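You operate a simulated robot arm through the tools that you are given. There is no shell and no other tool. Be economical: measure what you need, move in short steps, check, and stop when the job is done.

The job below is to be done with a simulated two-armed robot. You get a single attempt, and the scene is never put back.

## Task
Take the lid off the white jar and lay it down on the top of the long steel bench.

The check looks at the end state, three seconds after you hand in, the way a careful person would. Anything else that was tipped, shoved, dropped, spilled or broken makes it a failure. A push-on lid holds only when it is set on centred and level and pressed home; a screw cap is set on level and turned clockwise until tight.

## Robot
Two 6-joint arms with two-finger parallel grippers on one trunk, on a base that drives. Base frame: it is fixed to the floor where the robot stands at the start and does not move with it; the origin is under the middle of the robot, x ahead of it, y to its left, z up. Lengths are in cm, angles in degrees, forces in N, time in s.
The left shoulder is at the start at [6, 18.7, 114.7], the right one opposite. With the tool pointing down near the work surface each hand reaches from about 26 to 62 cm from the robot's upright axis, wherever it stands, measured 20 degrees to its own side. Payload 1.57 kg a hand.
The tool frame of a hand sits at the grasp point between the pads (the TCP): z along the fingers, y along the line on which they close. The tips reach 3 cm beyond it. Largest opening 11 cm; finger width 2.4, thickness 1.2; the body of the gripper, 4.8 by 11.2 cm, starts 7.8 cm behind the TCP.
Orientation is that of the tool frame in the base frame, as a unit quaternion [x, y, z, w]. With the fingers straight down and closing along the base's y, the tool's x points along the base's -x, its y along +y and its z along -z.

## Interface
- The arms move only by the tool drive_tool. It takes "left_moves", "right_moves" or both (then of equal length, played together; a hand with none holds still); each is a list of rows, each an object (a shift or turn left out is 0, a gripper value left out holds the last) with "slide": the shift along the base's x, y, z in cm, a list of three; "rotation": the turn, a rotation vector about the base's x, y, z in degrees, a list of three; "hand": the gripper command, from -1 (fully open) to 1 (shut), values between in proportion. In form: [{"slide": [dx, dy, dz], "rotation": [rx, ry, rz], "hand": hand}, ...]. A call has 1 to 8 rows; each row shifts and turns the commanded pose from where the row before left it. Rows are played at 5 a second. More than 5 cm and 8.6 degrees between two rows, or a gripper value outside its range, and nothing of the call is played. Where a pose cannot be reached the arm comes as near as it can. A force on the tool above 40 N (or 10 N above the force at the start of the call, whichever is more), or a blocked arm, ends the call early, and 0.2 s more pass. Each finger travels about 15.3 cm/s and halts on what it meets, pressing with about 42 N; the grip force reading is that of the motor and also rises with nothing between the fingers. The clock runs only during rows and for 0.2 s after the last one: add rows that do not move to give the fingers time. It gives the time, the measured TCP pose, the force on the tool (base axes), the opening and the grip force at its end, in the units of the frame above (readings bear some noise).
- Cameras (640 x 400 px; columns grow to the right, rows downward): "scene" is now at [1.56, -0.41, 168.47]; the picture's right is [-0.06, -1.00, 0.00], its down [-0.80, 0.05, -0.60] and it looks along [0.60, -0.04, -0.80] (base axes); focal length 286 px, centre (320, 200). "left" rides on the left gripper at [7, -1.6, -14.1] in its tool frame; the picture's right is [0.23, 0.97, 0.00], its down [-0.85, 0.20, -0.48] and it looks along [-0.47, 0.11, 0.88] (tool axes); focal length 222 px, centre (320, 200). "right" rides on the right gripper at [7, 1.6, -14.1] in its tool frame; the picture's right is [-0.23, 0.97, 0.00], its down [-0.86, -0.20, -0.48] and it looks along [-0.47, -0.11, 0.88] (tool axes); focal length 222 px, centre (320, 200).
- grab_frame(camera): a new picture of that camera. It takes no simulated time.
- move_column(by): slides the trunk up (or, below 0, down) by that many cm; the arms and the scene camera ride with it, the base frame stays. It gives what a move gives, with no picture.
- base_move(legs): drives the robot by 1 to 6 legs, each [ahead, left, turn to the left] in cm, cm and degrees, along the robot's own axes; the way and the turn of a leg run together, so that a leg with both is an arc; at most 150 cm and 180 degrees a leg. The arms and the cameras ride along, it lands a little off, and it stops where it bumps. It gives what a move gives.
- head_to(pan, tilt): turns the head with the scene camera to pan (to the left, within 86 degrees either way) and tilt (down, from -29 to 69), counted from straight ahead of the robot. It gives what a move gives.
- measure_at(camera, pixels): for up to 12 pixels [column, row] of the newest picture of that camera ("zoom" is the newest enlarged one), the place [x, y, z] in the base frame of the surface seen there, good to about 0.2 cm. It takes no simulated time.
- inspect(camera, box): a new picture of the part [left, top, right, bottom] of that camera's present view, enlarged. It takes no simulated time.
- hand_in(): hands the job in; it is judged then, once.

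Keep the steps short. Do not move on a guess: measure, check each grasp and each placing, and mend mistakes. In all there are 80 turns and 62 pictures (those below and enlarged ones count). Leave the grippers open and the arms clear of the work at the hand-in unless told otherwise, and finish with a single line.

The tools are called after "Emit:" as name(argument=value, ...) on one line, values as JSON. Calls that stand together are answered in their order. drive_tool: Moves the arms, as the interface text tells. Its arguments: {"type":"object","properties":{"left_moves":{"type":"array","items":{"type":"object","properties":{"slide":{"type":"array","items":{"type":"number"}},"rotation":{"type":"array","items":{"type":"number"}},"hand":{"type":"number"}}}},"right_moves":{"type":"array","items":{"type":"object","properties":{"slide":{"type":"array","items":{"type":"number"}},"rotation":{"type":"array","items":{"type":"number"}},"hand":{"type":"number"}}}}},"required":[]} The other tools are called the same way: move_column (by) slides the trunk up or down; base_move (legs) drives the base; head_to (pan, tilt) turns the head that bears the scene camera; grab_frame (camera) takes a picture; measure_at (camera, pixels) gives the place of the surface under pixels of a picture; inspect (camera, box) takes an enlarged picture of a part of a camera's view; hand_in () hands the job in.

At the start:

```text
clock: 0.0
left_tcp_pos: [39.77, 8.56, 109.64]
left_orientation: [0.0, 1.0, -0.001, 0.0]
left_contact_force: [0.1, -0.2, -0.2]
left_grip_width: 11.0
left_gripper_force: 0.2
right_tcp_pos: [38.42, -27.14, 111.94]
right_orientation: [-0.001, 1.0, -0.001, 0.0]
right_contact_force: [0.5, -0.9, 0.0]
right_grip_width: 11.01
right_gripper_force: 0.0
trunk travel left (down, up): [-77.5, 21.5]
robot x, y, heading: [0.2, 0.03, -0.3]
head pan, tilt: [-3.6, 52.8]
```

scene: 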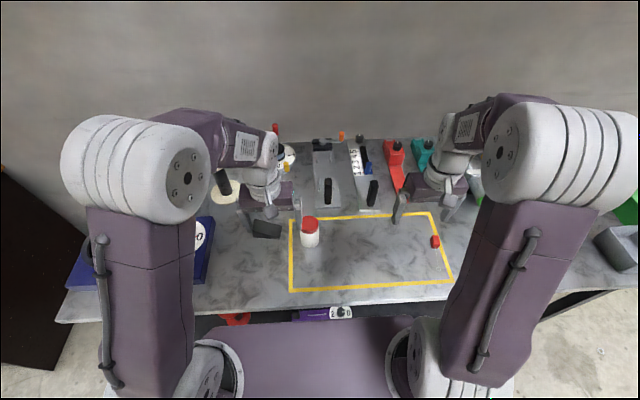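
right: 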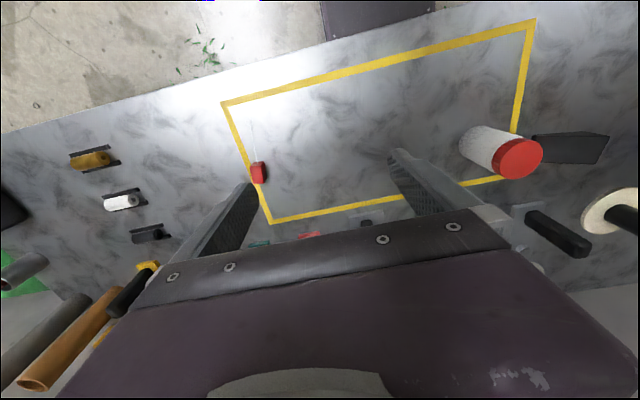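
left: 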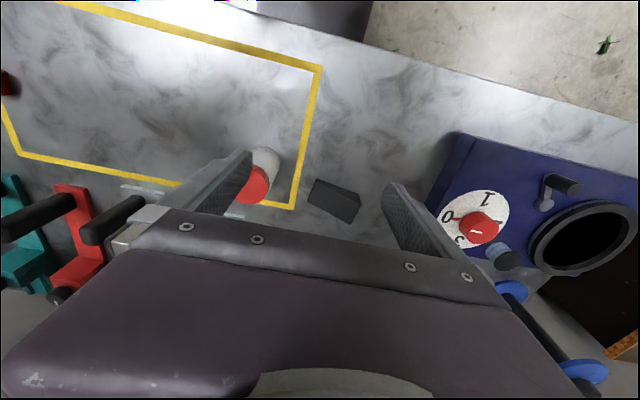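

I see a white jar with a red lid at about (309,228). The work surface looks like stone, so I need to find out where the long steel bench is. First I'll zoom in on the jar and measure it.

Emit:
inspect(camera="scene", box=[270, 190, 350, 260])

Emit:
measure_at(camera="scene", pixels=[[309, 219], [309, 224], [310, 240], [302, 224], [317, 224], [350, 255], [610, 245], [600, 300], [309, 247]])

Emit:
head_to(pan=-70, tilt=30)

Emit:
grab_frame(camera="scene")

```text
5.71 times, centred on (310, 225) of scene
```

zoom: 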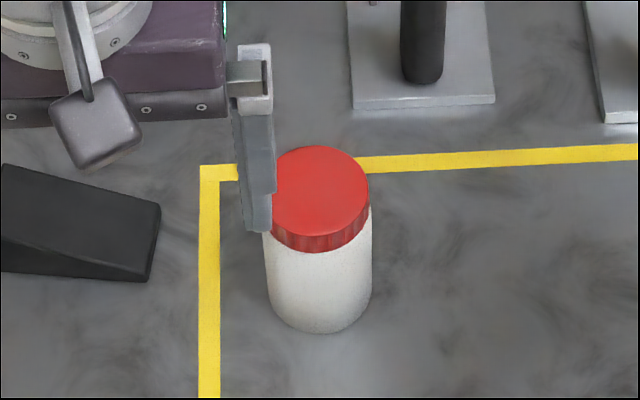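

```text
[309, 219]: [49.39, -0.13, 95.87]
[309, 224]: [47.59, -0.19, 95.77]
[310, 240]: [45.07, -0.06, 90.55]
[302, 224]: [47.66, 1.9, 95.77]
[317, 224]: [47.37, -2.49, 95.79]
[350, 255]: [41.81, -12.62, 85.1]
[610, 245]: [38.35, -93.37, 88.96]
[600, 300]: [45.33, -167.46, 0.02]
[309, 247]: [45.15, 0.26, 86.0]
```

```text
clock: 1.4
left_tcp_pos: [39.71, 8.62, 109.67]
left_orientation: [0.0, 1.0, 0.0, 0.0]
left_contact_force: [-0.5, -0.3, 0.5]
left_grip_width: 11.01
left_gripper_force: 0.1
right_tcp_pos: [38.55, -27.12, 111.93]
right_orientation: [0.0, 1.0, 0.0, -0.001]
right_contact_force: [-0.1, 0.1, 0.6]
right_grip_width: 11.02
right_gripper_force: 0.0
trunk travel left (down, up): [-77.5, 21.5]
robot x, y, heading: [-0.32, 0.02, 0.2]
head pan, tilt: [-70.0, 30.0]
```

```text
57 pictures are left
```

scene: 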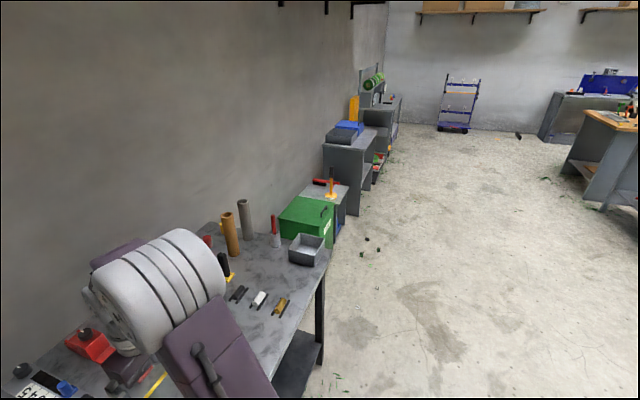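

This is a workshop with several benches. I'll look to the left too.

Emit:
head_to(pan=75, tilt=25)

Emit:
grab_frame(camera="scene")

Emit:
head_to(pan=-86, tilt=15)

Emit:
grab_frame(camera="scene")

```text
clock: 3.7
left_tcp_pos: [39.68, 8.46, 109.65]
left_orientation: [0.0, 1.0, 0.001, 0.0]
left_contact_force: [0.1, -0.5, -0.7]
left_grip_width: 10.99
left_gripper_force: 0.0
right_tcp_pos: [38.48, -27.18, 111.89]
right_orientation: [0.0, 1.0, -0.001, 0.0]
right_contact_force: [-1.1, 0.1, 0.3]
right_grip_width: 11.01
right_gripper_force: 0.2
trunk travel left (down, up): [-77.5, 21.5]
robot x, y, heading: [0.07, 0.08, 0.1]
head pan, tilt: [75.0, 25.0]
```

```text
56 pictures are left
```

scene: 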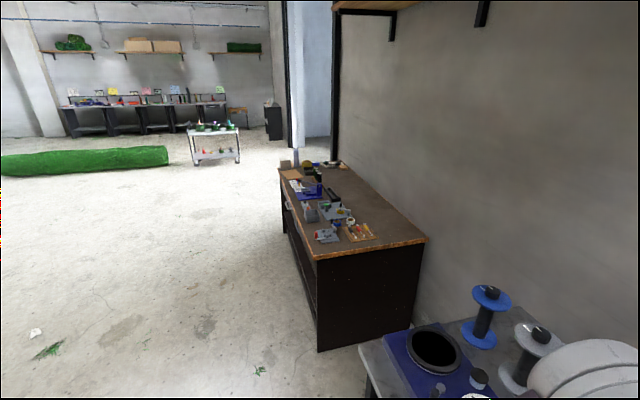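

```text
clock: 6.1
left_tcp_pos: [39.61, 8.43, 109.57]
left_orientation: [0.001, 1.0, 0.0, 0.0]
left_contact_force: [-1.0, 0.2, -0.1]
left_grip_width: 10.99
left_gripper_force: 0.1
right_tcp_pos: [38.49, -27.08, 111.88]
right_orientation: [0.0, 1.0, 0.0, -0.001]
right_contact_force: [-0.4, -0.2, 0.2]
right_grip_width: 11.0
right_gripper_force: 0.1
trunk travel left (down, up): [-77.5, 21.5]
robot x, y, heading: [0.01, 0.17, -0.0]
head pan, tilt: [-85.9, 15.0]
```

```text
55 pictures are left
```

scene: 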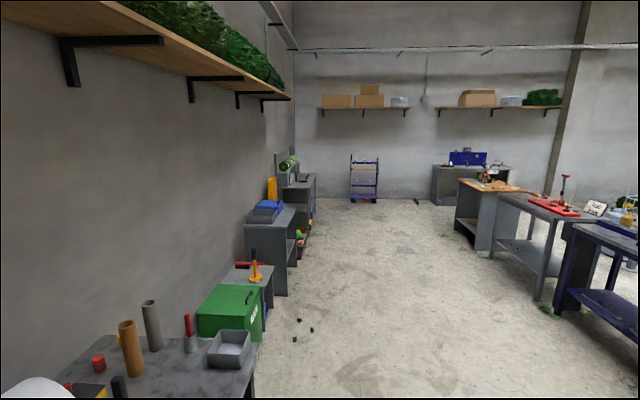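

The bench ahead is only one candidate. I want to see the rest of the room before deciding, so I'll back off a little, turn about, and look.

Emit:
base_move(legs=[[-50, 0, 0], [0, 0, 130]])

Emit:
head_to(pan=0, tilt=18)

Emit:
grab_frame(camera="scene")

Emit:
head_to(pan=80, tilt=18)

Emit:
grab_frame(camera="scene")

Emit:
head_to(pan=-86, tilt=30)

Emit:
grab_frame(camera="scene")

```text
clock: 14.5
left_tcp_pos: [-82.17, 24.35, 109.55]
left_orientation: [0.909, -0.416, 0.0, 0.0]
left_contact_force: [0.1, -0.3, -0.8]
left_grip_width: 11.02
left_gripper_force: 0.1
right_tcp_pos: [-54.26, 46.84, 111.96]
right_orientation: [0.91, -0.415, 0.0, 0.0]
right_contact_force: [0.5, -0.3, -0.3]
right_grip_width: 10.99
right_gripper_force: 0.0
trunk travel left (down, up): [-77.5, 21.5]
robot x, y, heading: [-49.89, -0.03, 131.0]
head pan, tilt: [-85.9, 15.0]
```

```text
clock: 16.1
left_tcp_pos: [-82.1, 24.37, 109.6]
left_orientation: [0.91, -0.415, 0.0, 0.001]
left_contact_force: [-1.0, 0.1, 0.3]
left_grip_width: 10.98
left_gripper_force: 0.0
right_tcp_pos: [-54.37, 46.81, 111.94]
right_orientation: [0.909, -0.416, -0.001, 0.0]
right_contact_force: [0.6, 0.4, -0.2]
right_grip_width: 11.01
right_gripper_force: 0.1
trunk travel left (down, up): [-77.5, 21.5]
robot x, y, heading: [-49.78, -0.22, 131.0]
head pan, tilt: [0.0, 18.0]
```

```text
54 pictures are left
```

scene: 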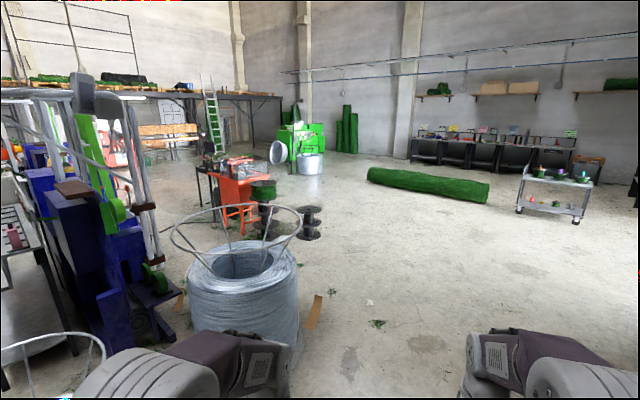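

```text
clock: 17.6
left_tcp_pos: [-82.11, 24.5, 109.49]
left_orientation: [0.909, -0.416, 0.0, 0.0]
left_contact_force: [-0.2, -1.2, -0.5]
left_grip_width: 11.03
left_gripper_force: 0.0
right_tcp_pos: [-54.37, 46.65, 111.8]
right_orientation: [0.91, -0.415, 0.0, 0.001]
right_contact_force: [0.0, 0.4, 0.2]
right_grip_width: 11.01
right_gripper_force: 0.1
trunk travel left (down, up): [-77.5, 21.5]
robot x, y, heading: [-49.48, -0.21, 130.8]
head pan, tilt: [80.0, 18.0]
```

```text
53 pictures are left
```

scene: 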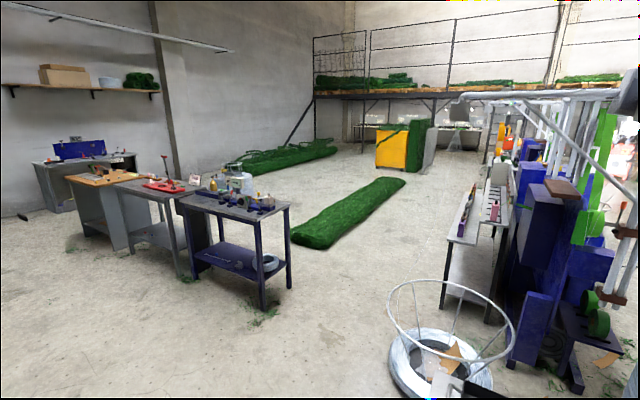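

```text
clock: 20.1
left_tcp_pos: [-82.12, 24.5, 109.53]
left_orientation: [0.91, -0.415, 0.0, -0.001]
left_contact_force: [-0.1, -0.4, 0.7]
left_grip_width: 11.01
left_gripper_force: 0.0
right_tcp_pos: [-54.45, 46.83, 111.94]
right_orientation: [0.909, -0.416, -0.001, 0.0]
right_contact_force: [0.0, -0.1, 0.3]
right_grip_width: 10.98
right_gripper_force: 0.0
trunk travel left (down, up): [-77.5, 21.5]
robot x, y, heading: [-49.91, 0.29, 130.8]
head pan, tilt: [-85.9, 30.0]
```

```text
52 pictures are left
```

scene: 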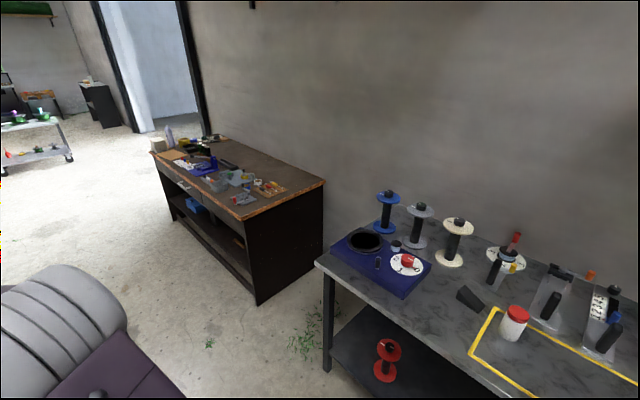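

Two candidates: the bench with the jar, and the narrow table by the blue machine at (475,230). I'll look closer at that one and measure both.

Emit:
head_to(pan=50, tilt=25)

Emit:
grab_frame(camera="scene")

```text
clock: 22.3
left_tcp_pos: [-82.18, 24.45, 109.52]
left_orientation: [0.909, -0.416, 0.0, -0.001]
left_contact_force: [0.6, -0.2, 0.2]
left_grip_width: 11.01
left_gripper_force: 0.1
right_tcp_pos: [-54.38, 46.86, 111.9]
right_orientation: [0.91, -0.416, 0.0, 0.0]
right_contact_force: [1.2, 0.3, 0.1]
right_grip_width: 11.01
right_gripper_force: 0.0
trunk travel left (down, up): [-77.5, 21.5]
robot x, y, heading: [-49.84, -0.17, 130.8]
head pan, tilt: [50.0, 25.0]
```

```text
51 pictures are left
```

scene: 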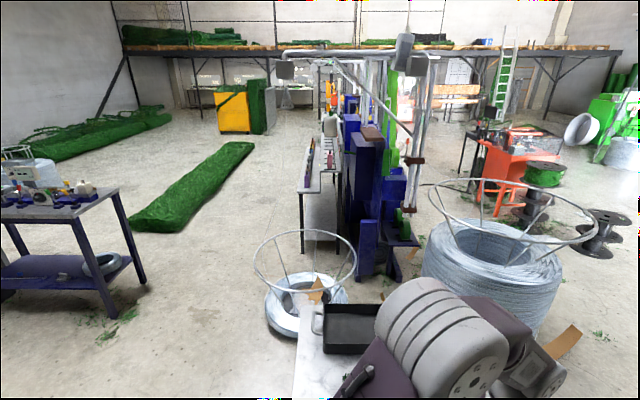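

There is a pale bench close by at (325,360) with a black tray on it, near my left arm. I'll look down at it.

Emit:
head_to(pan=50, tilt=55)

Emit:
grab_frame(camera="scene")

Emit:
head_to(pan=86, tilt=45)

Emit:
grab_frame(camera="scene")

```text
clock: 23.3
left_tcp_pos: [-82.21, 24.36, 109.63]
left_orientation: [0.909, -0.416, 0.0, 0.0]
left_contact_force: [-1.3, -0.4, 0.7]
left_grip_width: 11.01
left_gripper_force: 0.1
right_tcp_pos: [-54.45, 46.8, 111.82]
right_orientation: [0.909, -0.416, 0.001, 0.0]
right_contact_force: [-0.4, -0.4, -0.9]
right_grip_width: 10.99
right_gripper_force: 0.0
trunk travel left (down, up): [-77.5, 21.5]
robot x, y, heading: [-49.9, 0.04, 131.0]
head pan, tilt: [50.0, 55.0]
```

```text
50 pictures are left
```

scene: 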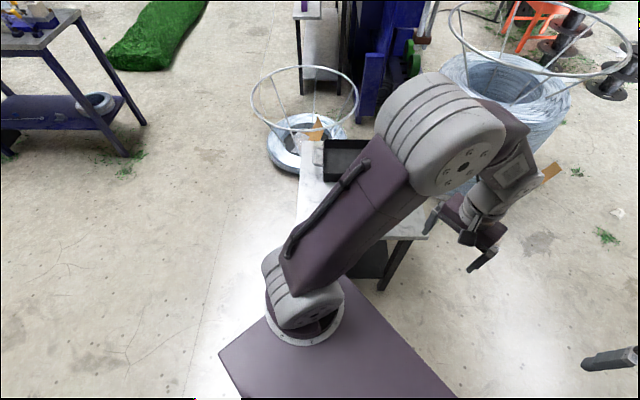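

```text
clock: 24.3
left_tcp_pos: [-82.14, 24.4, 109.58]
left_orientation: [0.91, -0.415, 0.0, 0.0]
left_contact_force: [0.1, -1.0, -0.4]
left_grip_width: 11.02
left_gripper_force: 0.1
right_tcp_pos: [-54.29, 46.78, 111.85]
right_orientation: [0.909, -0.416, 0.0, 0.001]
right_contact_force: [-0.2, 0.1, -0.5]
right_grip_width: 10.98
right_gripper_force: 0.0
trunk travel left (down, up): [-77.5, 21.5]
robot x, y, heading: [-49.85, -0.43, 130.7]
head pan, tilt: [85.9, 45.0]
```

```text
49 pictures are left
```

scene: 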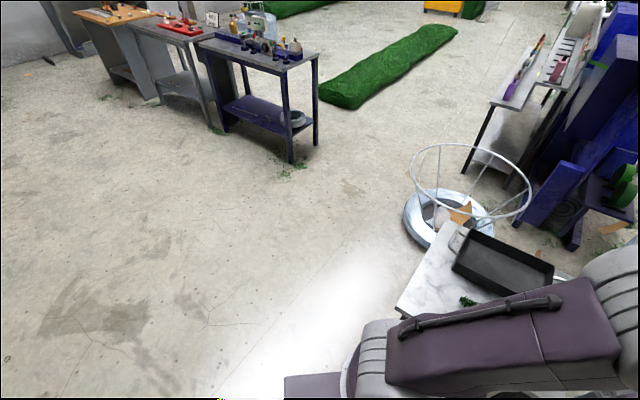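

A small pale table stands behind the robot. I'll measure its size, and take a better view from the side by turning further.

Emit:
measure_at(camera="scene", pixels=[[402, 310], [455, 228], [480, 292], [505, 270], [310, 60], [245, 45]])

Emit:
base_move(legs=[[0, 0, -80]])

Emit:
head_to(pan=86, tilt=45)

Emit:
grab_frame(camera="scene")

```text
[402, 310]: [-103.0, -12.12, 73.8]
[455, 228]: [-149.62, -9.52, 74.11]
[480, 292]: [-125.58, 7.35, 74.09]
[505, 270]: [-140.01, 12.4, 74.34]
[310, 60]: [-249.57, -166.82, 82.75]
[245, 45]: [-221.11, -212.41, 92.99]
```

```text
clock: 28.1
left_tcp_pos: [-30.9, 35.89, 109.69]
left_orientation: [-0.424, 0.905, 0.0, 0.0]
left_contact_force: [0.1, 0.7, -0.2]
left_grip_width: 11.0
left_gripper_force: 0.0
right_tcp_pos: [-4.2, 12.02, 112.0]
right_orientation: [-0.424, 0.906, 0.001, 0.0]
right_contact_force: [0.1, -0.2, -0.1]
right_grip_width: 10.98
right_gripper_force: 0.1
trunk travel left (down, up): [-77.5, 21.5]
robot x, y, heading: [-50.07, 0.34, 50.4]
head pan, tilt: [85.9, 45.0]
```

```text
clock: 28.8
left_tcp_pos: [-30.71, 35.99, 109.59]
left_orientation: [-0.425, 0.905, 0.0, 0.001]
left_contact_force: [0.2, 0.6, 0.3]
left_grip_width: 10.97
left_gripper_force: 0.0
right_tcp_pos: [-4.28, 12.03, 111.92]
right_orientation: [-0.424, 0.906, -0.001, -0.001]
right_contact_force: [0.1, 0.2, -0.1]
right_grip_width: 10.97
right_gripper_force: 0.1
trunk travel left (down, up): [-77.5, 21.5]
robot x, y, heading: [-50.12, -0.02, 50.4]
head pan, tilt: [85.9, 45.0]
```

```text
48 pictures are left
```

scene: 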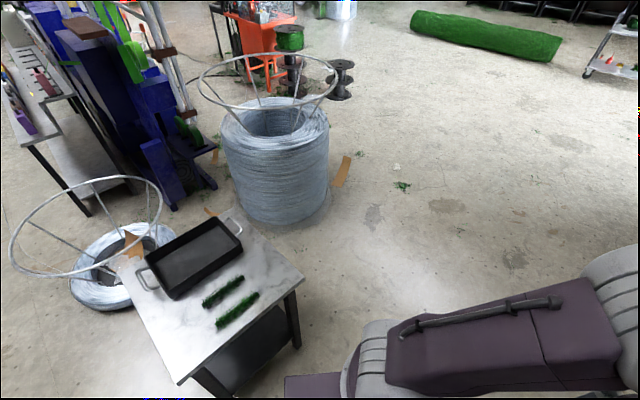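

The table behind is small (about 50 cm wide) with a tray. The bench with the jar is the long one with a steel top on a black frame, so the lid goes onto the free area of that same bench. I'll drive back to the start pose.

Emit:
base_move(legs=[[0, 0, -50.3]])

Emit:
head_to(pan=0, tilt=45)

Emit:
grab_frame(camera="scene")

```text
clock: 31.4
left_tcp_pos: [-10.11, 8.73, 109.63]
left_orientation: [-0.002, 1.0, 0.0, 0.0]
left_contact_force: [-0.4, 0.3, -0.3]
left_grip_width: 11.0
left_gripper_force: 0.0
right_tcp_pos: [-11.12, -27.15, 111.95]
right_orientation: [-0.002, 1.0, 0.0, 0.0]
right_contact_force: [-0.2, -0.1, -0.5]
right_grip_width: 10.97
right_gripper_force: 0.1
trunk travel left (down, up): [-77.5, 21.5]
robot x, y, heading: [-49.74, -0.06, 0.2]
head pan, tilt: [85.9, 45.0]
```

```text
clock: 33.0
left_tcp_pos: [-10.13, 8.63, 109.55]
left_orientation: [-0.002, 1.0, 0.0, -0.001]
left_contact_force: [0.1, -0.6, 0.2]
left_grip_width: 10.98
left_gripper_force: 0.1
right_tcp_pos: [-11.15, -27.11, 111.85]
right_orientation: [-0.001, 1.0, 0.0, -0.001]
right_contact_force: [-0.2, 0.9, 0.6]
right_grip_width: 11.01
right_gripper_force: 0.0
trunk travel left (down, up): [-77.5, 21.5]
robot x, y, heading: [-49.58, -0.29, 0.1]
head pan, tilt: [0.0, 45.0]
```

```text
47 pictures are left
```

scene: 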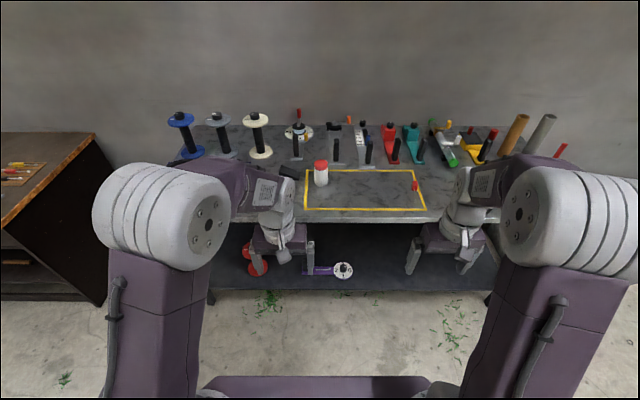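

From here the bench is clearly visible. I'll zoom in on the jar and its surroundings.

Emit:
inspect(camera="scene", box=[260, 130, 380, 205])

```text
5.33 times, centred on (320, 168) of scene
```

zoom: 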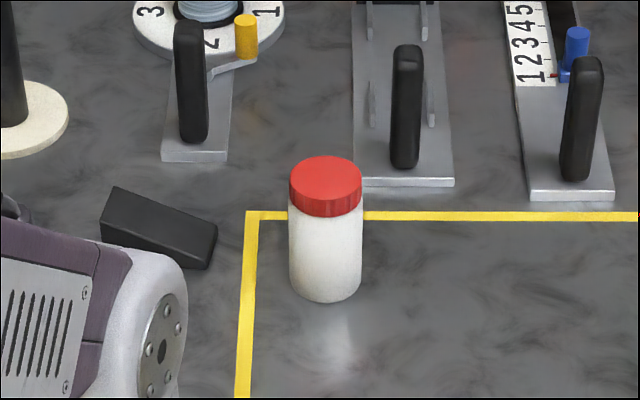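

Emit:
measure_at(camera="zoom", pixels=[[325, 162], [325, 180], [292, 178], [358, 178], [325, 208], [325, 230], [291, 240], [359, 240], [325, 297], [208, 260], [150, 215], [405, 186]])

Emit:
base_move(legs=[[49.6, 0, 0]])

```text
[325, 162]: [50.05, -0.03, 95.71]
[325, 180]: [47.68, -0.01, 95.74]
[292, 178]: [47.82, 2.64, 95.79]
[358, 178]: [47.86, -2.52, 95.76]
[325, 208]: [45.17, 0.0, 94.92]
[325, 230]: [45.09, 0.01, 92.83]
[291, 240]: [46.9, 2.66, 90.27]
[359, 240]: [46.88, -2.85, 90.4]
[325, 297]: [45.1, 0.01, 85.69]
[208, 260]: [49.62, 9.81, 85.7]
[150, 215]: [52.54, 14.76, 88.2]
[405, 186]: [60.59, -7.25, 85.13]
```

```text
clock: 35.9
left_tcp_pos: [39.34, 8.85, 109.71]
left_orientation: [-0.003, 1.0, 0.0, 0.001]
left_contact_force: [-0.3, -0.7, 0.1]
left_grip_width: 10.99
left_gripper_force: 0.1
right_tcp_pos: [38.23, -26.81, 111.93]
right_orientation: [-0.003, 1.0, -0.001, 0.001]
right_contact_force: [-1.0, -0.1, 0.2]
right_grip_width: 11.0
right_gripper_force: 0.1
trunk travel left (down, up): [-77.5, 21.5]
robot x, y, heading: [-0.14, -0.23, 0.1]
head pan, tilt: [0.0, 45.0]
```

The jar axis is at (47.8, 0.0), its body is about 5.6 cm wide and the lid spans z ≈ 94.2–95.8. I plan for the left hand to hold the body from the front-left at a slant while the right hand turns and lifts the lid from above. First I'll tilt the left tool forward by 55° in place.

Emit:
drive_tool(left_moves=[{"rotation": [0, -7.9, 0]}, {"rotation": [0, -7.9, 0]}, {"rotation": [0, -7.9, 0]}, {"rotation": [0, -7.9, 0]}, {"rotation": [0, -7.9, 0]}, {"rotation": [0, -7.9, 0]}, {"rotation": [0, -7.6, 0]}, {}])

Emit:
drive_tool(left_moves=[{"rotation": [0, 0, -7.5]}, {"rotation": [0, 0, -7.5]}, {"rotation": [0, 0, -7.5]}, {"rotation": [0, 0, -7.5]}, {"hand": -0.5}, {}])

Emit:
grab_frame(camera="scene")

```text
clock: 37.7
left_tcp_pos: [41.82, 8.55, 109.92]
left_orientation: [-0.011, 0.919, 0.021, 0.394]
left_contact_force: [-0.4, 0.1, -0.1]
left_grip_width: 11.0
left_gripper_force: 0.0
left hand out of reach, approached as far as the arm can: row 4, 5, 6, 7
right_tcp_pos: [38.26, -26.7, 111.9]
right_orientation: [-0.003, 1.0, 0.0, 0.0]
right_contact_force: [0.2, 0.6, -0.2]
right_grip_width: 11.03
right_gripper_force: 0.0
trunk travel left (down, up): [-77.5, 21.5]
robot x, y, heading: [-0.11, 0.2, 0.3]
head pan, tilt: [0.0, 45.0]
```

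```text
clock: 39.1
left_tcp_pos: [39.08, -1.92, 109.37]
left_orientation: [0.222, 0.892, -0.075, 0.388]
left_contact_force: [0.3, -0.6, 0.2]
left_grip_width: 8.27
left_gripper_force: 0.0
left hand out of reach, approached as far as the arm can: row 1, 2, 3, 4
right_tcp_pos: [38.23, -26.77, 111.95]
right_orientation: [-0.003, 1.0, 0.0, 0.0]
right_contact_force: [-0.2, 0.2, -0.2]
right_grip_width: 11.04
right_gripper_force: 0.0
trunk travel left (down, up): [-77.5, 21.5]
robot x, y, heading: [-0.42, 0.45, 0.5]
head pan, tilt: [0.0, 45.0]
```

```text
45 pictures are left
```

scene: 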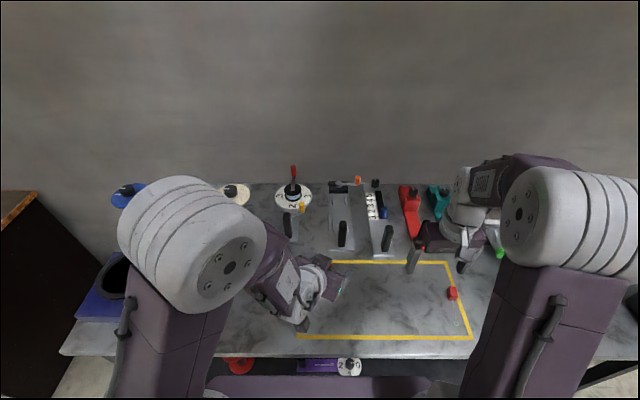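

The left arm is folded too tightly for that tilt so close to the robot. I'll move the base back 5 cm and left 5 cm, which keeps the jar in reach of both hands and gives the left wrist room. Then I'll read the pose.

Emit:
base_move(legs=[[-5, 5, 0]])

Emit:
drive_tool(left_moves=[{"slide": [0, 4, 0]}, {"slide": [0, 4, 0]}, {}])

```text
clock: 40.1
left_tcp_pos: [34.2, 2.95, 109.28]
left_orientation: [0.222, 0.892, -0.073, 0.386]
left_contact_force: [-0.1, -0.8, 0.3]
left_grip_width: 8.24
left_gripper_force: 0.1
right_tcp_pos: [33.55, -22.01, 111.74]
right_orientation: [-0.004, 1.0, 0.002, -0.002]
right_contact_force: [0.0, 0.2, -0.9]
right_grip_width: 10.99
right_gripper_force: 0.1
trunk travel left (down, up): [-77.5, 21.5]
robot x, y, heading: [-5.37, 5.35, 0.4]
head pan, tilt: [0.0, 45.0]
```

```text
clock: 40.9
left_tcp_pos: [33.95, 3.28, 109.5]
left_orientation: [0.221, 0.892, -0.075, 0.388]
left_contact_force: [-0.6, -0.4, 0.7]
left_grip_width: 8.26
left_gripper_force: 0.1
left hand out of reach, approached as far as the arm can: row 1, 2
right_tcp_pos: [33.11, -21.73, 112.16]
right_orientation: [-0.004, 1.0, -0.002, 0.001]
right_contact_force: [-0.2, 0.2, -0.2]
right_grip_width: 11.01
right_gripper_force: 0.1
trunk travel left (down, up): [-77.5, 21.5]
robot x, y, heading: [-5.27, 4.98, 0.7]
head pan, tilt: [0.0, 45.0]
```

It still can't reach there, so I'll move the hand outward (+x) and up over the jar's height, where it has room.

Emit:
drive_tool(left_moves=[{"slide": [4, 0, 0]}, {"slide": [4, 0, 0]}, {}])

```text
clock: 41.7
left_tcp_pos: [40.92, 0.86, 109.72]
left_orientation: [0.219, 0.893, -0.07, 0.388]
left_contact_force: [1.3, -0.6, -0.3]
left_grip_width: 8.26
left_gripper_force: 0.1
left hand out of reach, approached as far as the arm can: row 1, 2
right_tcp_pos: [33.21, -21.77, 111.96]
right_orientation: [-0.003, 1.0, -0.001, 0.0]
right_contact_force: [-0.5, -0.6, -0.7]
right_grip_width: 11.0
right_gripper_force: 0.0
trunk travel left (down, up): [-77.5, 21.5]
robot x, y, heading: [-5.2, 4.76, 0.5]
head pan, tilt: [0.0, 45.0]
```

The tilt got to about 46°, which is usable. I'll lower toward pre-grasp height while keeping clear of the jar, and see how well it follows.

Emit:
drive_tool(left_moves=[{"slide": [-2, 0, -4]}, {"slide": [0, 0, -4]}, {}])

Emit:
grab_frame(camera="scene")

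```text
clock: 42.5
left_tcp_pos: [38.97, -0.41, 102.45]
left_orientation: [0.225, 0.892, -0.065, 0.387]
left_contact_force: [-0.7, 1.1, 0.5]
left_grip_width: 8.28
left_gripper_force: 0.1
left hand out of reach, approached as far as the arm can: row 1, 2
right_tcp_pos: [33.17, -21.61, 112.0]
right_orientation: [-0.003, 1.0, 0.0, -0.001]
right_contact_force: [-0.5, -0.1, -0.1]
right_grip_width: 10.99
right_gripper_force: 0.0
trunk travel left (down, up): [-77.5, 21.5]
robot x, y, heading: [-5.45, 5.37, 0.5]
head pan, tilt: [0.0, 45.0]
```

```text
44 pictures are left
```

scene: 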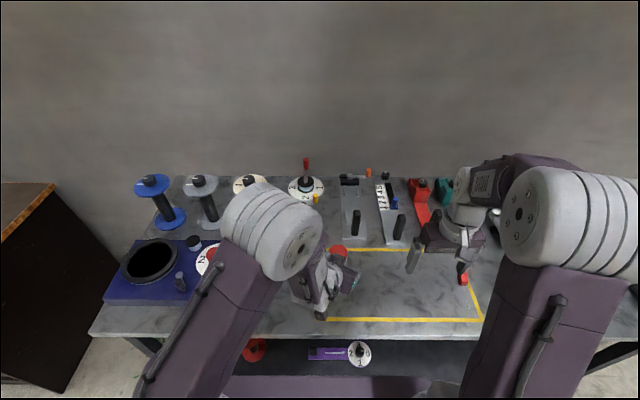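

It follows in x and z but y drifts, which looks like a wrist joint at its limit. I'll ease the tilt back by 5° and shift left.

Emit:
drive_tool(left_moves=[{"rotation": [2.5, 4.3, 0]}, {"slide": [0, 4, 0]}, {"slide": [0, 2, 0]}, {}])

```text
clock: 43.5
left_tcp_pos: [39.07, 0.59, 102.56]
left_orientation: [0.226, 0.908, -0.059, 0.349]
left_contact_force: [-1.5, 0.6, -0.5]
left_grip_width: 8.26
left_gripper_force: 0.1
left hand out of reach, approached as far as the arm can: row 2, 3
right_tcp_pos: [33.3, -21.75, 111.94]
right_orientation: [-0.003, 1.0, -0.001, 0.0]
right_contact_force: [-0.6, 0.3, -0.6]
right_grip_width: 11.01
right_gripper_force: 0.1
trunk travel left (down, up): [-77.5, 21.5]
robot x, y, heading: [-5.17, 4.9, 0.4]
head pan, tilt: [0.0, 45.0]
```

The tool now points along about (0.61, −0.27, −0.75). That's tilted enough, so I'll move to the pre-grasp point about 10 cm back along that line, near (41.7, 2.7, 97.3).

Emit:
drive_tool(left_moves=[{"slide": [1.3, 1, -2.6]}, {"slide": [1.3, 1, -2.6]}, {}])

Emit:
grab_frame(camera="left")

```text
clock: 44.3
left_tcp_pos: [39.52, -0.68, 97.38]
left_orientation: [0.225, 0.908, -0.056, 0.349]
left_contact_force: [-0.5, 0.1, 0.1]
left_grip_width: 8.25
left_gripper_force: 0.0
left hand out of reach, approached as far as the arm can: row 1, 2
right_tcp_pos: [33.23, -21.63, 111.91]
right_orientation: [-0.003, 1.0, 0.001, 0.0]
right_contact_force: [-0.4, -0.5, -0.3]
right_grip_width: 11.01
right_gripper_force: 0.0
trunk travel left (down, up): [-77.5, 21.5]
robot x, y, heading: [-5.15, 5.05, 0.2]
head pan, tilt: [0.0, 45.0]
```

```text
43 pictures are left
```

left: 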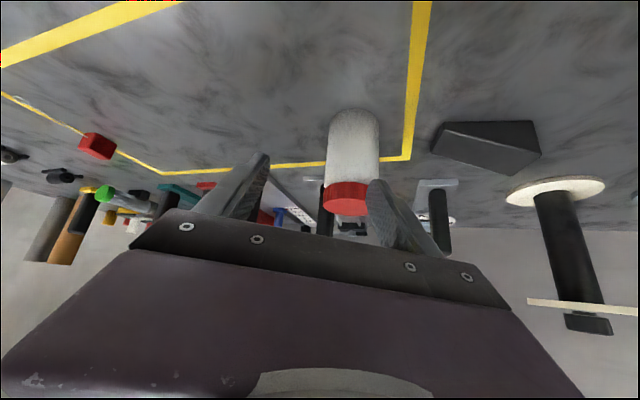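

The jar sits to the right of the fingers and y won't follow. I'll undo about 16° of yaw and see if y becomes free.

Emit:
drive_tool(left_moves=[{"rotation": [0, 0, 8]}, {"rotation": [0, 0, 8]}, {"slide": [0, 2, 0]}, {}])

```text
clock: 45.3
left_tcp_pos: [39.65, 1.31, 97.43]
left_orientation: [0.099, 0.93, -0.014, 0.355]
left_contact_force: [0.0, 0.6, 0.3]
left_grip_width: 8.27
left_gripper_force: 0.2
right_tcp_pos: [33.26, -21.83, 111.92]
right_orientation: [-0.004, 1.0, 0.001, 0.0]
right_contact_force: [0.7, 0.0, 0.2]
right_grip_width: 10.98
right_gripper_force: 0.1
trunk travel left (down, up): [-77.5, 21.5]
robot x, y, heading: [-5.03, 5.31, 0.3]
head pan, tilt: [0.0, 45.0]
```

Now everything follows. I'll add 8° of tilt and line up on the approach axis.

Emit:
drive_tool(left_moves=[{"slide": [0, -0.3, -2], "rotation": [0, -8, 0]}, {}])

Emit:
grab_frame(camera="left")

```text
clock: 45.9
left_tcp_pos: [40.29, 0.17, 95.9]
left_orientation: [0.1, 0.903, -0.004, 0.418]
left_contact_force: [0.2, -0.2, -1.1]
left_grip_width: 8.24
left_gripper_force: 0.0
left hand out of reach, approached as far as the arm can: row 1
right_tcp_pos: [33.31, -21.7, 111.92]
right_orientation: [-0.003, 1.0, 0.0, 0.0]
right_contact_force: [0.3, -0.2, 0.2]
right_grip_width: 10.98
right_gripper_force: 0.0
trunk travel left (down, up): [-77.5, 21.5]
robot x, y, heading: [-5.47, 5.5, 0.5]
head pan, tilt: [0.0, 45.0]
```

```text
42 pictures are left
```

left: 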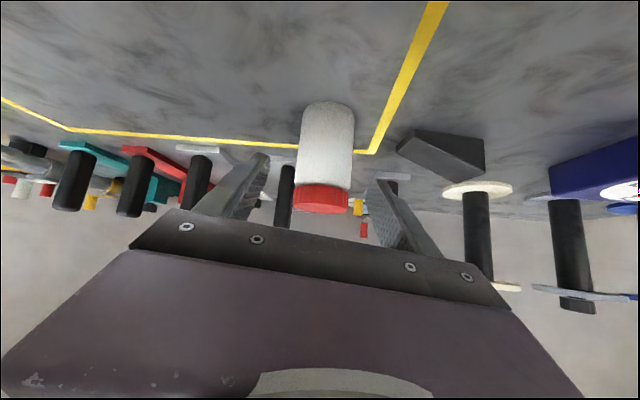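

The fingers straddle the jar. I'll advance halfway and check.

Emit:
drive_tool(left_moves=[{"slide": [1.8, 0.5, -1.5]}, {"slide": [1.8, 0.2, -1.5]}, {}])

Emit:
grab_frame(camera="left")

```text
clock: 46.7
left_tcp_pos: [43.94, 0.85, 92.95]
left_orientation: [0.099, 0.902, -0.007, 0.419]
left_contact_force: [-0.1, -0.6, 0.2]
left_grip_width: 8.24
left_gripper_force: 0.1
right_tcp_pos: [33.13, -21.84, 111.95]
right_orientation: [-0.003, 1.0, 0.0, -0.001]
right_contact_force: [-0.3, 0.2, -0.7]
right_grip_width: 11.03
right_gripper_force: 0.1
trunk travel left (down, up): [-77.5, 21.5]
robot x, y, heading: [-5.6, 5.31, 0.3]
head pan, tilt: [0.0, 45.0]
```

```text
41 pictures are left
```

left: 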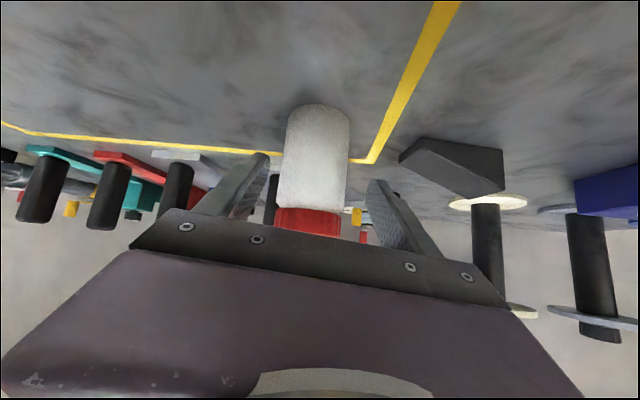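

It's centred well. I'll go the remaining 3.7 cm to the jar axis at z ≈ 89.8.

Emit:
drive_tool(left_moves=[{"slide": [1.8, -0.3, -1.5]}, {"slide": [1.9, -0.35, -1.6]}, {}])

Emit:
grab_frame(camera="left")

Emit:
inspect(camera="scene", box=[270, 220, 430, 320])

```text
clock: 47.5
left_tcp_pos: [47.59, 0.38, 89.65]
left_orientation: [0.099, 0.903, -0.007, 0.419]
left_contact_force: [1.1, 0.1, 0.1]
left_grip_width: 8.25
left_gripper_force: 0.1
right_tcp_pos: [33.25, -21.76, 112.06]
right_orientation: [-0.004, 1.0, 0.0, 0.0]
right_contact_force: [-0.2, -0.7, -0.3]
right_grip_width: 11.03
right_gripper_force: 0.0
trunk travel left (down, up): [-77.5, 21.5]
robot x, y, heading: [-5.37, 5.36, 0.2]
head pan, tilt: [0.0, 45.0]
```

```text
40 pictures are left
```

left: 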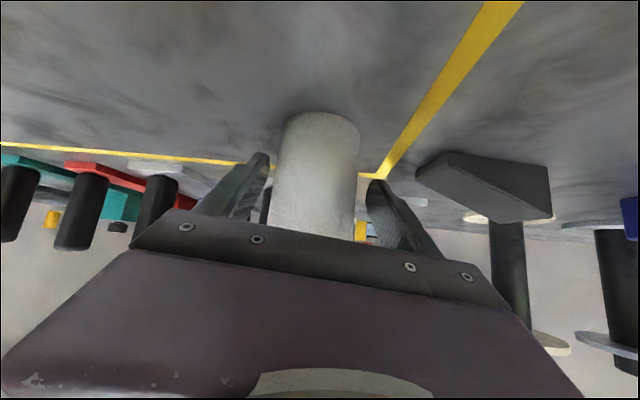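

```text
4.00 times, centred on (350, 270) of scene
```

zoom: 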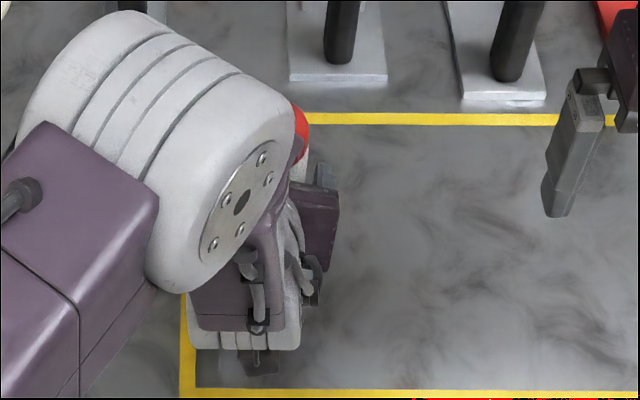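

The jar is between the pads. I'll close the left hand on the body.

Emit:
drive_tool(left_moves=[{"hand": -0.2}, {"hand": 0.0}, {"hand": 0.4}, {}, {}])

Emit:
grab_frame(camera="left")

Emit:
grab_frame(camera="right")

```text
clock: 48.7
left_tcp_pos: [47.59, 0.29, 89.79]
left_orientation: [0.099, 0.903, -0.007, 0.419]
left_contact_force: [0.7, -0.9, 1.4]
left_grip_width: 5.86
left_gripper_force: 42.5
right_tcp_pos: [33.29, -21.78, 111.87]
right_orientation: [-0.003, 1.0, -0.001, 0.0]
right_contact_force: [0.4, -0.6, -0.3]
right_grip_width: 11.0
right_gripper_force: 0.1
trunk travel left (down, up): [-77.5, 21.5]
robot x, y, heading: [-5.65, 5.14, 0.6]
head pan, tilt: [0.0, 45.0]
```

```text
38 pictures are left
```

left: 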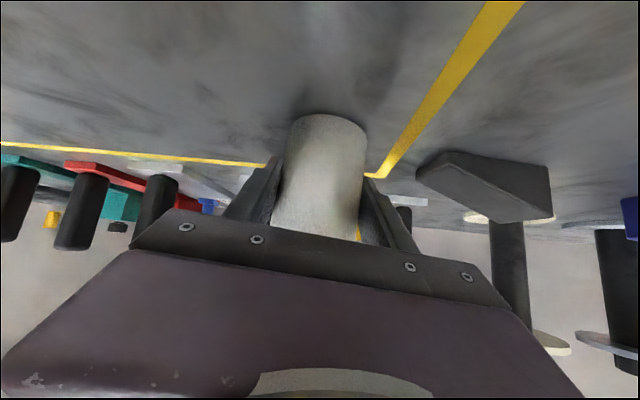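

```text
37 pictures are left
```

right: 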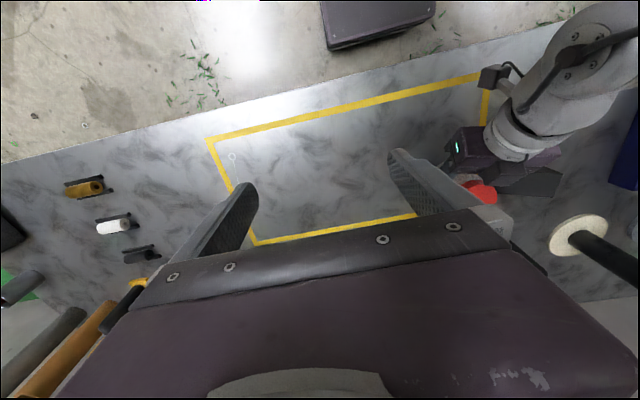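

The jar is held (width 5.86, 42 N). I'll locate the lid top now and check it's level, using the right camera.

Emit:
measure_at(camera="right", pixels=[[475, 185], [485, 190], [492, 197], [468, 183], [480, 182], [494, 190]])

Emit:
measure_at(camera="scene", pixels=[[345, 250], [346, 254], [344, 248]])

```text
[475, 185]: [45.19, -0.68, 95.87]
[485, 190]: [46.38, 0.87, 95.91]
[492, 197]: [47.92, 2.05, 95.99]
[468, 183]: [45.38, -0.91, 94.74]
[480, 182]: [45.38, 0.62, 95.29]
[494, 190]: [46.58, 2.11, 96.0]
```

```text
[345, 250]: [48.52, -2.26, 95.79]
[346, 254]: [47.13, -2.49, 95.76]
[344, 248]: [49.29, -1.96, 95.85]
```

The lid is level with its top at z ≈ 95.85. Before bringing the right arm over, I'll check where the left arm's elbow and wrist are so the arms don't meet.

Emit:
measure_at(camera="scene", pixels=[[340, 255], [335, 270], [330, 262], [310, 280], [300, 230], [343, 265], [352, 272], [440, 235], [525, 210], [480, 180]])

```text
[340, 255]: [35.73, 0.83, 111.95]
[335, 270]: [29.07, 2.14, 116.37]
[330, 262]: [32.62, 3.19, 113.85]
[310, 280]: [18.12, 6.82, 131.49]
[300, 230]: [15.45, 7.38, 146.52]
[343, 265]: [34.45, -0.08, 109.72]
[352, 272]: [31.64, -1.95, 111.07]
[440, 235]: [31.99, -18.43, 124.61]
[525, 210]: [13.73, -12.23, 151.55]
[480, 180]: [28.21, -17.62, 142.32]
```

The left wrist reaches to about x = 36 at z = 112, so the right gripper above x ≈ 48 is clear, with the camera side the tight spot. I'll bring the right hand forward first at height (x → 47.9) with a +20° yaw to swing its camera away from the left arm.

Emit:
drive_tool(right_moves=[{"slide": [4.9, 0, 0], "hand": -0.36}, {"slide": [4.9, 0, 0], "rotation": [0, 0, 5]}, {"slide": [4.8, 0, 0], "rotation": [0, 0, 5]}, {"slide": [0, 4, 0], "rotation": [0, 0, 5]}, {"slide": [0, 4, 0], "rotation": [0, 0, 5]}, {}])

Emit:
grab_frame(camera="scene")

Emit:
grab_frame(camera="right")

```text
clock: 50.1
left_tcp_pos: [47.52, 0.28, 89.66]
left_orientation: [0.099, 0.903, -0.007, 0.418]
left_contact_force: [-0.2, 1.2, 3.8]
left_grip_width: 5.85
left_gripper_force: 42.3
right_tcp_pos: [47.84, -13.66, 111.93]
right_orientation: [-0.177, 0.984, 0.001, 0.0]
right_contact_force: [-0.3, -0.4, -0.1]
right_grip_width: 7.48
right_gripper_force: 0.1
trunk travel left (down, up): [-77.5, 21.5]
robot x, y, heading: [-5.49, 5.35, 0.5]
head pan, tilt: [0.0, 45.0]
```

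```text
36 pictures are left
```

scene: 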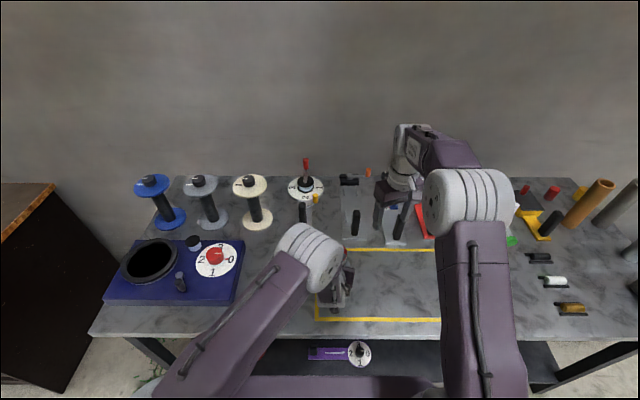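

```text
35 pictures are left
```

right: 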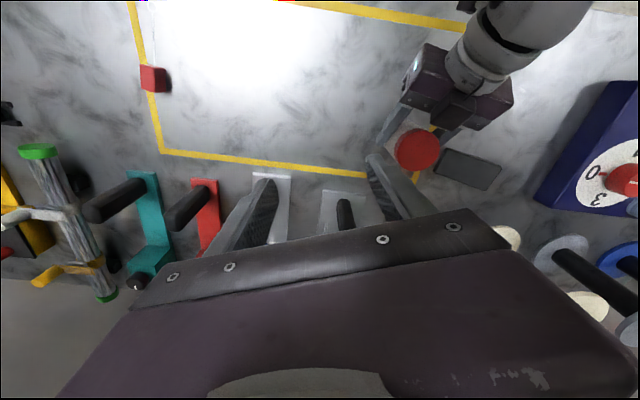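

I see the lid clearly at (417,150) in the right camera. I'll measure its rim and centre.

Emit:
measure_at(camera="right", pixels=[[417, 150], [398, 148], [437, 150], [417, 131], [415, 167], [460, 90], [440, 55], [480, 108], [510, 95]])

```text
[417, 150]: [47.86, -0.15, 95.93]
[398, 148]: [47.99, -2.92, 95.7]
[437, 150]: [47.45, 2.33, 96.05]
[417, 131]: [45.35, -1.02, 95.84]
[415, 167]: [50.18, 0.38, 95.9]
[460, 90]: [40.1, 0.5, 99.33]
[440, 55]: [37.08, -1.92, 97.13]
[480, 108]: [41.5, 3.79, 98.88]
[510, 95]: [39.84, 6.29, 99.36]
```

The lid centre is (47.8, −0.2). I'll move the right hand over it at height.

Emit:
drive_tool(right_moves=[{"slide": [0, 4.5, 0]}, {"slide": [0, 4.5, 0]}, {"slide": [0, 4.5, 0]}, {}])

Emit:
grab_frame(camera="scene")

Emit:
grab_frame(camera="right")

```text
clock: 51.1
left_tcp_pos: [47.54, 0.39, 89.64]
left_orientation: [0.098, 0.903, -0.006, 0.418]
left_contact_force: [0.4, 1.6, 2.1]
left_grip_width: 5.84
left_gripper_force: 41.9
right_tcp_pos: [47.85, -0.33, 111.82]
right_orientation: [-0.177, 0.984, 0.0, 0.0]
right_contact_force: [-0.7, -0.4, -0.1]
right_grip_width: 7.46
right_gripper_force: 0.0
trunk travel left (down, up): [-77.5, 21.5]
robot x, y, heading: [-5.25, 4.91, 0.5]
head pan, tilt: [0.0, 45.0]
```

```text
34 pictures are left
```

scene: 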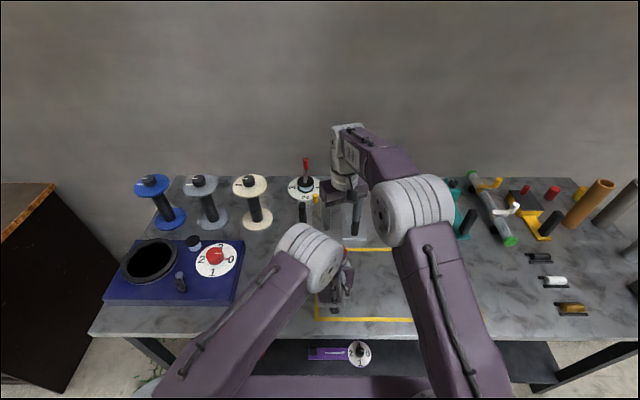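

```text
33 pictures are left
```

right: 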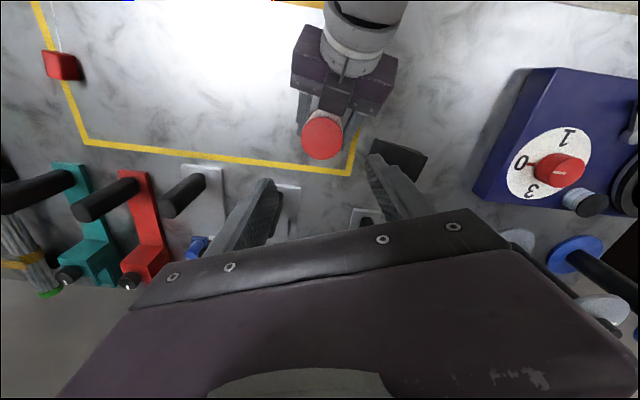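

There is ample room. I'll turn back to about −25° yaw (so I can then twist anticlockwise by a good amount) and come down in part.

Emit:
drive_tool(right_moves=[{"slide": [0, 0.1, -2], "rotation": [0, 0, -7.5]}, {"slide": [0, 0, -2], "rotation": [0, 0, -7.5]}, {"slide": [0, 0, -2], "rotation": [0, 0, -7.5]}, {"slide": [0, 0, -2], "rotation": [0, 0, -7.5]}, {"rotation": [0, 0, -7.5]}, {"rotation": [0, 0, -7.5]}, {}])

Emit:
grab_frame(camera="right")

```text
clock: 52.7
left_tcp_pos: [47.71, 0.44, 89.65]
left_orientation: [0.099, 0.903, -0.007, 0.418]
left_contact_force: [-1.0, 0.9, 1.2]
left_grip_width: 5.85
left_gripper_force: 41.7
right_tcp_pos: [48.0, -0.15, 103.91]
right_orientation: [0.213, 0.977, 0.0, 0.0]
right_contact_force: [0.5, -0.2, 0.2]
right_grip_width: 7.48
right_gripper_force: 0.1
trunk travel left (down, up): [-77.5, 21.5]
robot x, y, heading: [-5.52, 5.1, 0.0]
head pan, tilt: [0.0, 45.0]
```

```text
32 pictures are left
```

right: 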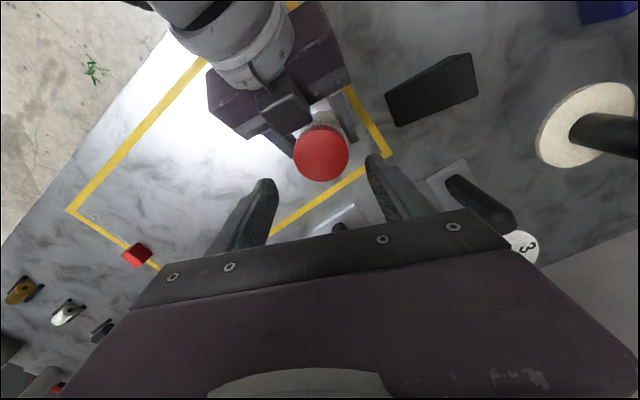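

It's aligned over the lid. I'll descend to TCP z ≈ 97.4, which puts the tips just above the lid's lower edge.

Emit:
drive_tool(right_moves=[{"slide": [-0.1, 0, -2.5]}, {"slide": [0, 0, -2.5]}, {"slide": [0, 0, -1.5]}, {}])

Emit:
grab_frame(camera="right")

Emit:
inspect(camera="left", box=[160, 90, 480, 290])

```text
clock: 53.7
left_tcp_pos: [47.5, 0.35, 89.76]
left_orientation: [0.099, 0.903, -0.008, 0.419]
left_contact_force: [-0.4, -0.5, 1.2]
left_grip_width: 5.83
left_gripper_force: 41.8
right_tcp_pos: [47.76, -0.23, 97.41]
right_orientation: [0.214, 0.977, 0.0, 0.0]
right_contact_force: [0.4, 0.5, 0.0]
right_grip_width: 7.46
right_gripper_force: 0.1
trunk travel left (down, up): [-77.5, 21.5]
robot x, y, heading: [-5.39, 5.18, 0.3]
head pan, tilt: [0.0, 45.0]
```

```text
31 pictures are left
```

right: 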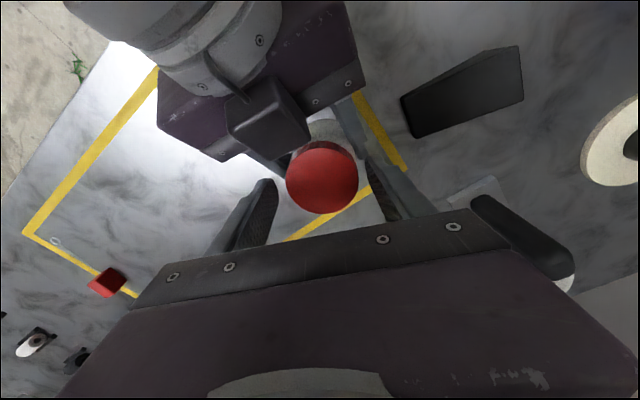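

```text
2.00 times, centred on (320, 190) of left
```

zoom: 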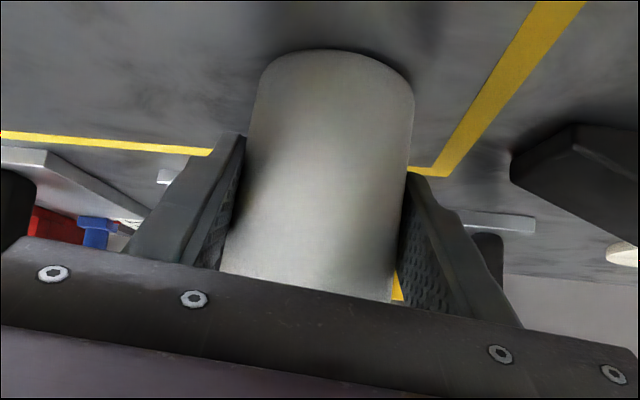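

The lid sits between the right fingertips. I'll close gently.

Emit:
drive_tool(right_moves=[{"hand": -0.1}, {"hand": 0.2}, {"hand": 0.4}, {}, {}])

Emit:
inspect(camera="right", box=[200, 80, 440, 230])

```text
clock: 54.9
left_tcp_pos: [47.56, 0.37, 89.75]
left_orientation: [0.1, 0.903, -0.008, 0.418]
left_contact_force: [-8.3, -12.1, 2.9]
left_grip_width: 5.88
left_gripper_force: 42.1
right_tcp_pos: [47.77, -0.15, 97.42]
right_orientation: [0.214, 0.977, 0.001, 0.002]
right_contact_force: [6.5, 13.6, -1.8]
right_grip_width: 5.51
right_gripper_force: 42.5
trunk travel left (down, up): [-77.5, 21.5]
robot x, y, heading: [-5.17, 4.8, 0.2]
head pan, tilt: [0.0, 45.0]
```

```text
2.67 times, centred on (320, 155) of right
```

zoom: 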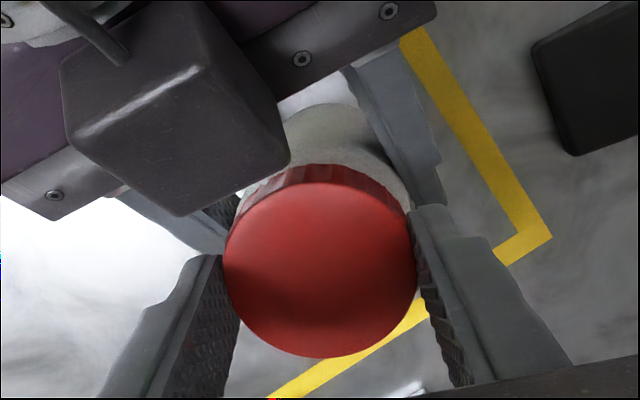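

The lid is gripped (5.51 wide), with a small sideways load of about 14 N toward +y. I'll relieve it by shifting a little, then twist anticlockwise 32°.

Emit:
drive_tool(right_moves=[{"slide": [0.08, 0.15, 0]}, {"rotation": [0, 0, 8]}, {"rotation": [0, 0, 8]}, {"rotation": [0, 0, 8]}, {"rotation": [0, 0, 8]}, {}])

Emit:
inspect(camera="right", box=[200, 80, 440, 230])

```text
clock: 56.3
left_tcp_pos: [47.54, 0.46, 89.7]
left_orientation: [0.099, 0.903, -0.007, 0.418]
left_contact_force: [-11.2, -6.1, 4.5]
left_grip_width: 5.86
left_gripper_force: 42.0
right_tcp_pos: [47.87, -0.02, 97.42]
right_orientation: [-0.065, 0.998, 0.0, 0.001]
right_contact_force: [11.8, 3.5, 1.6]
right_grip_width: 5.48
right_gripper_force: 42.0
trunk travel left (down, up): [-77.5, 21.5]
robot x, y, heading: [-5.31, 5.16, 0.4]
head pan, tilt: [0.0, 45.0]
```

```text
2.67 times, centred on (320, 155) of right
```

zoom: 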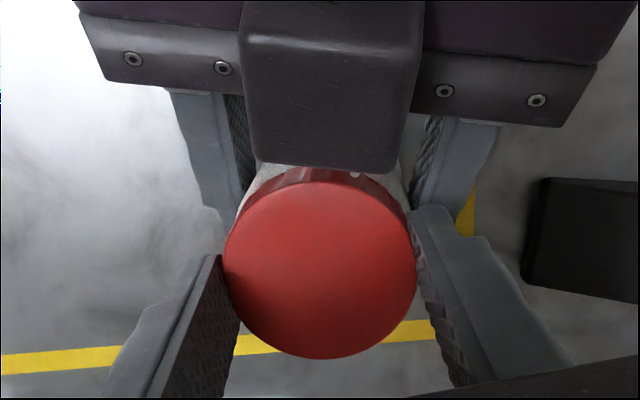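

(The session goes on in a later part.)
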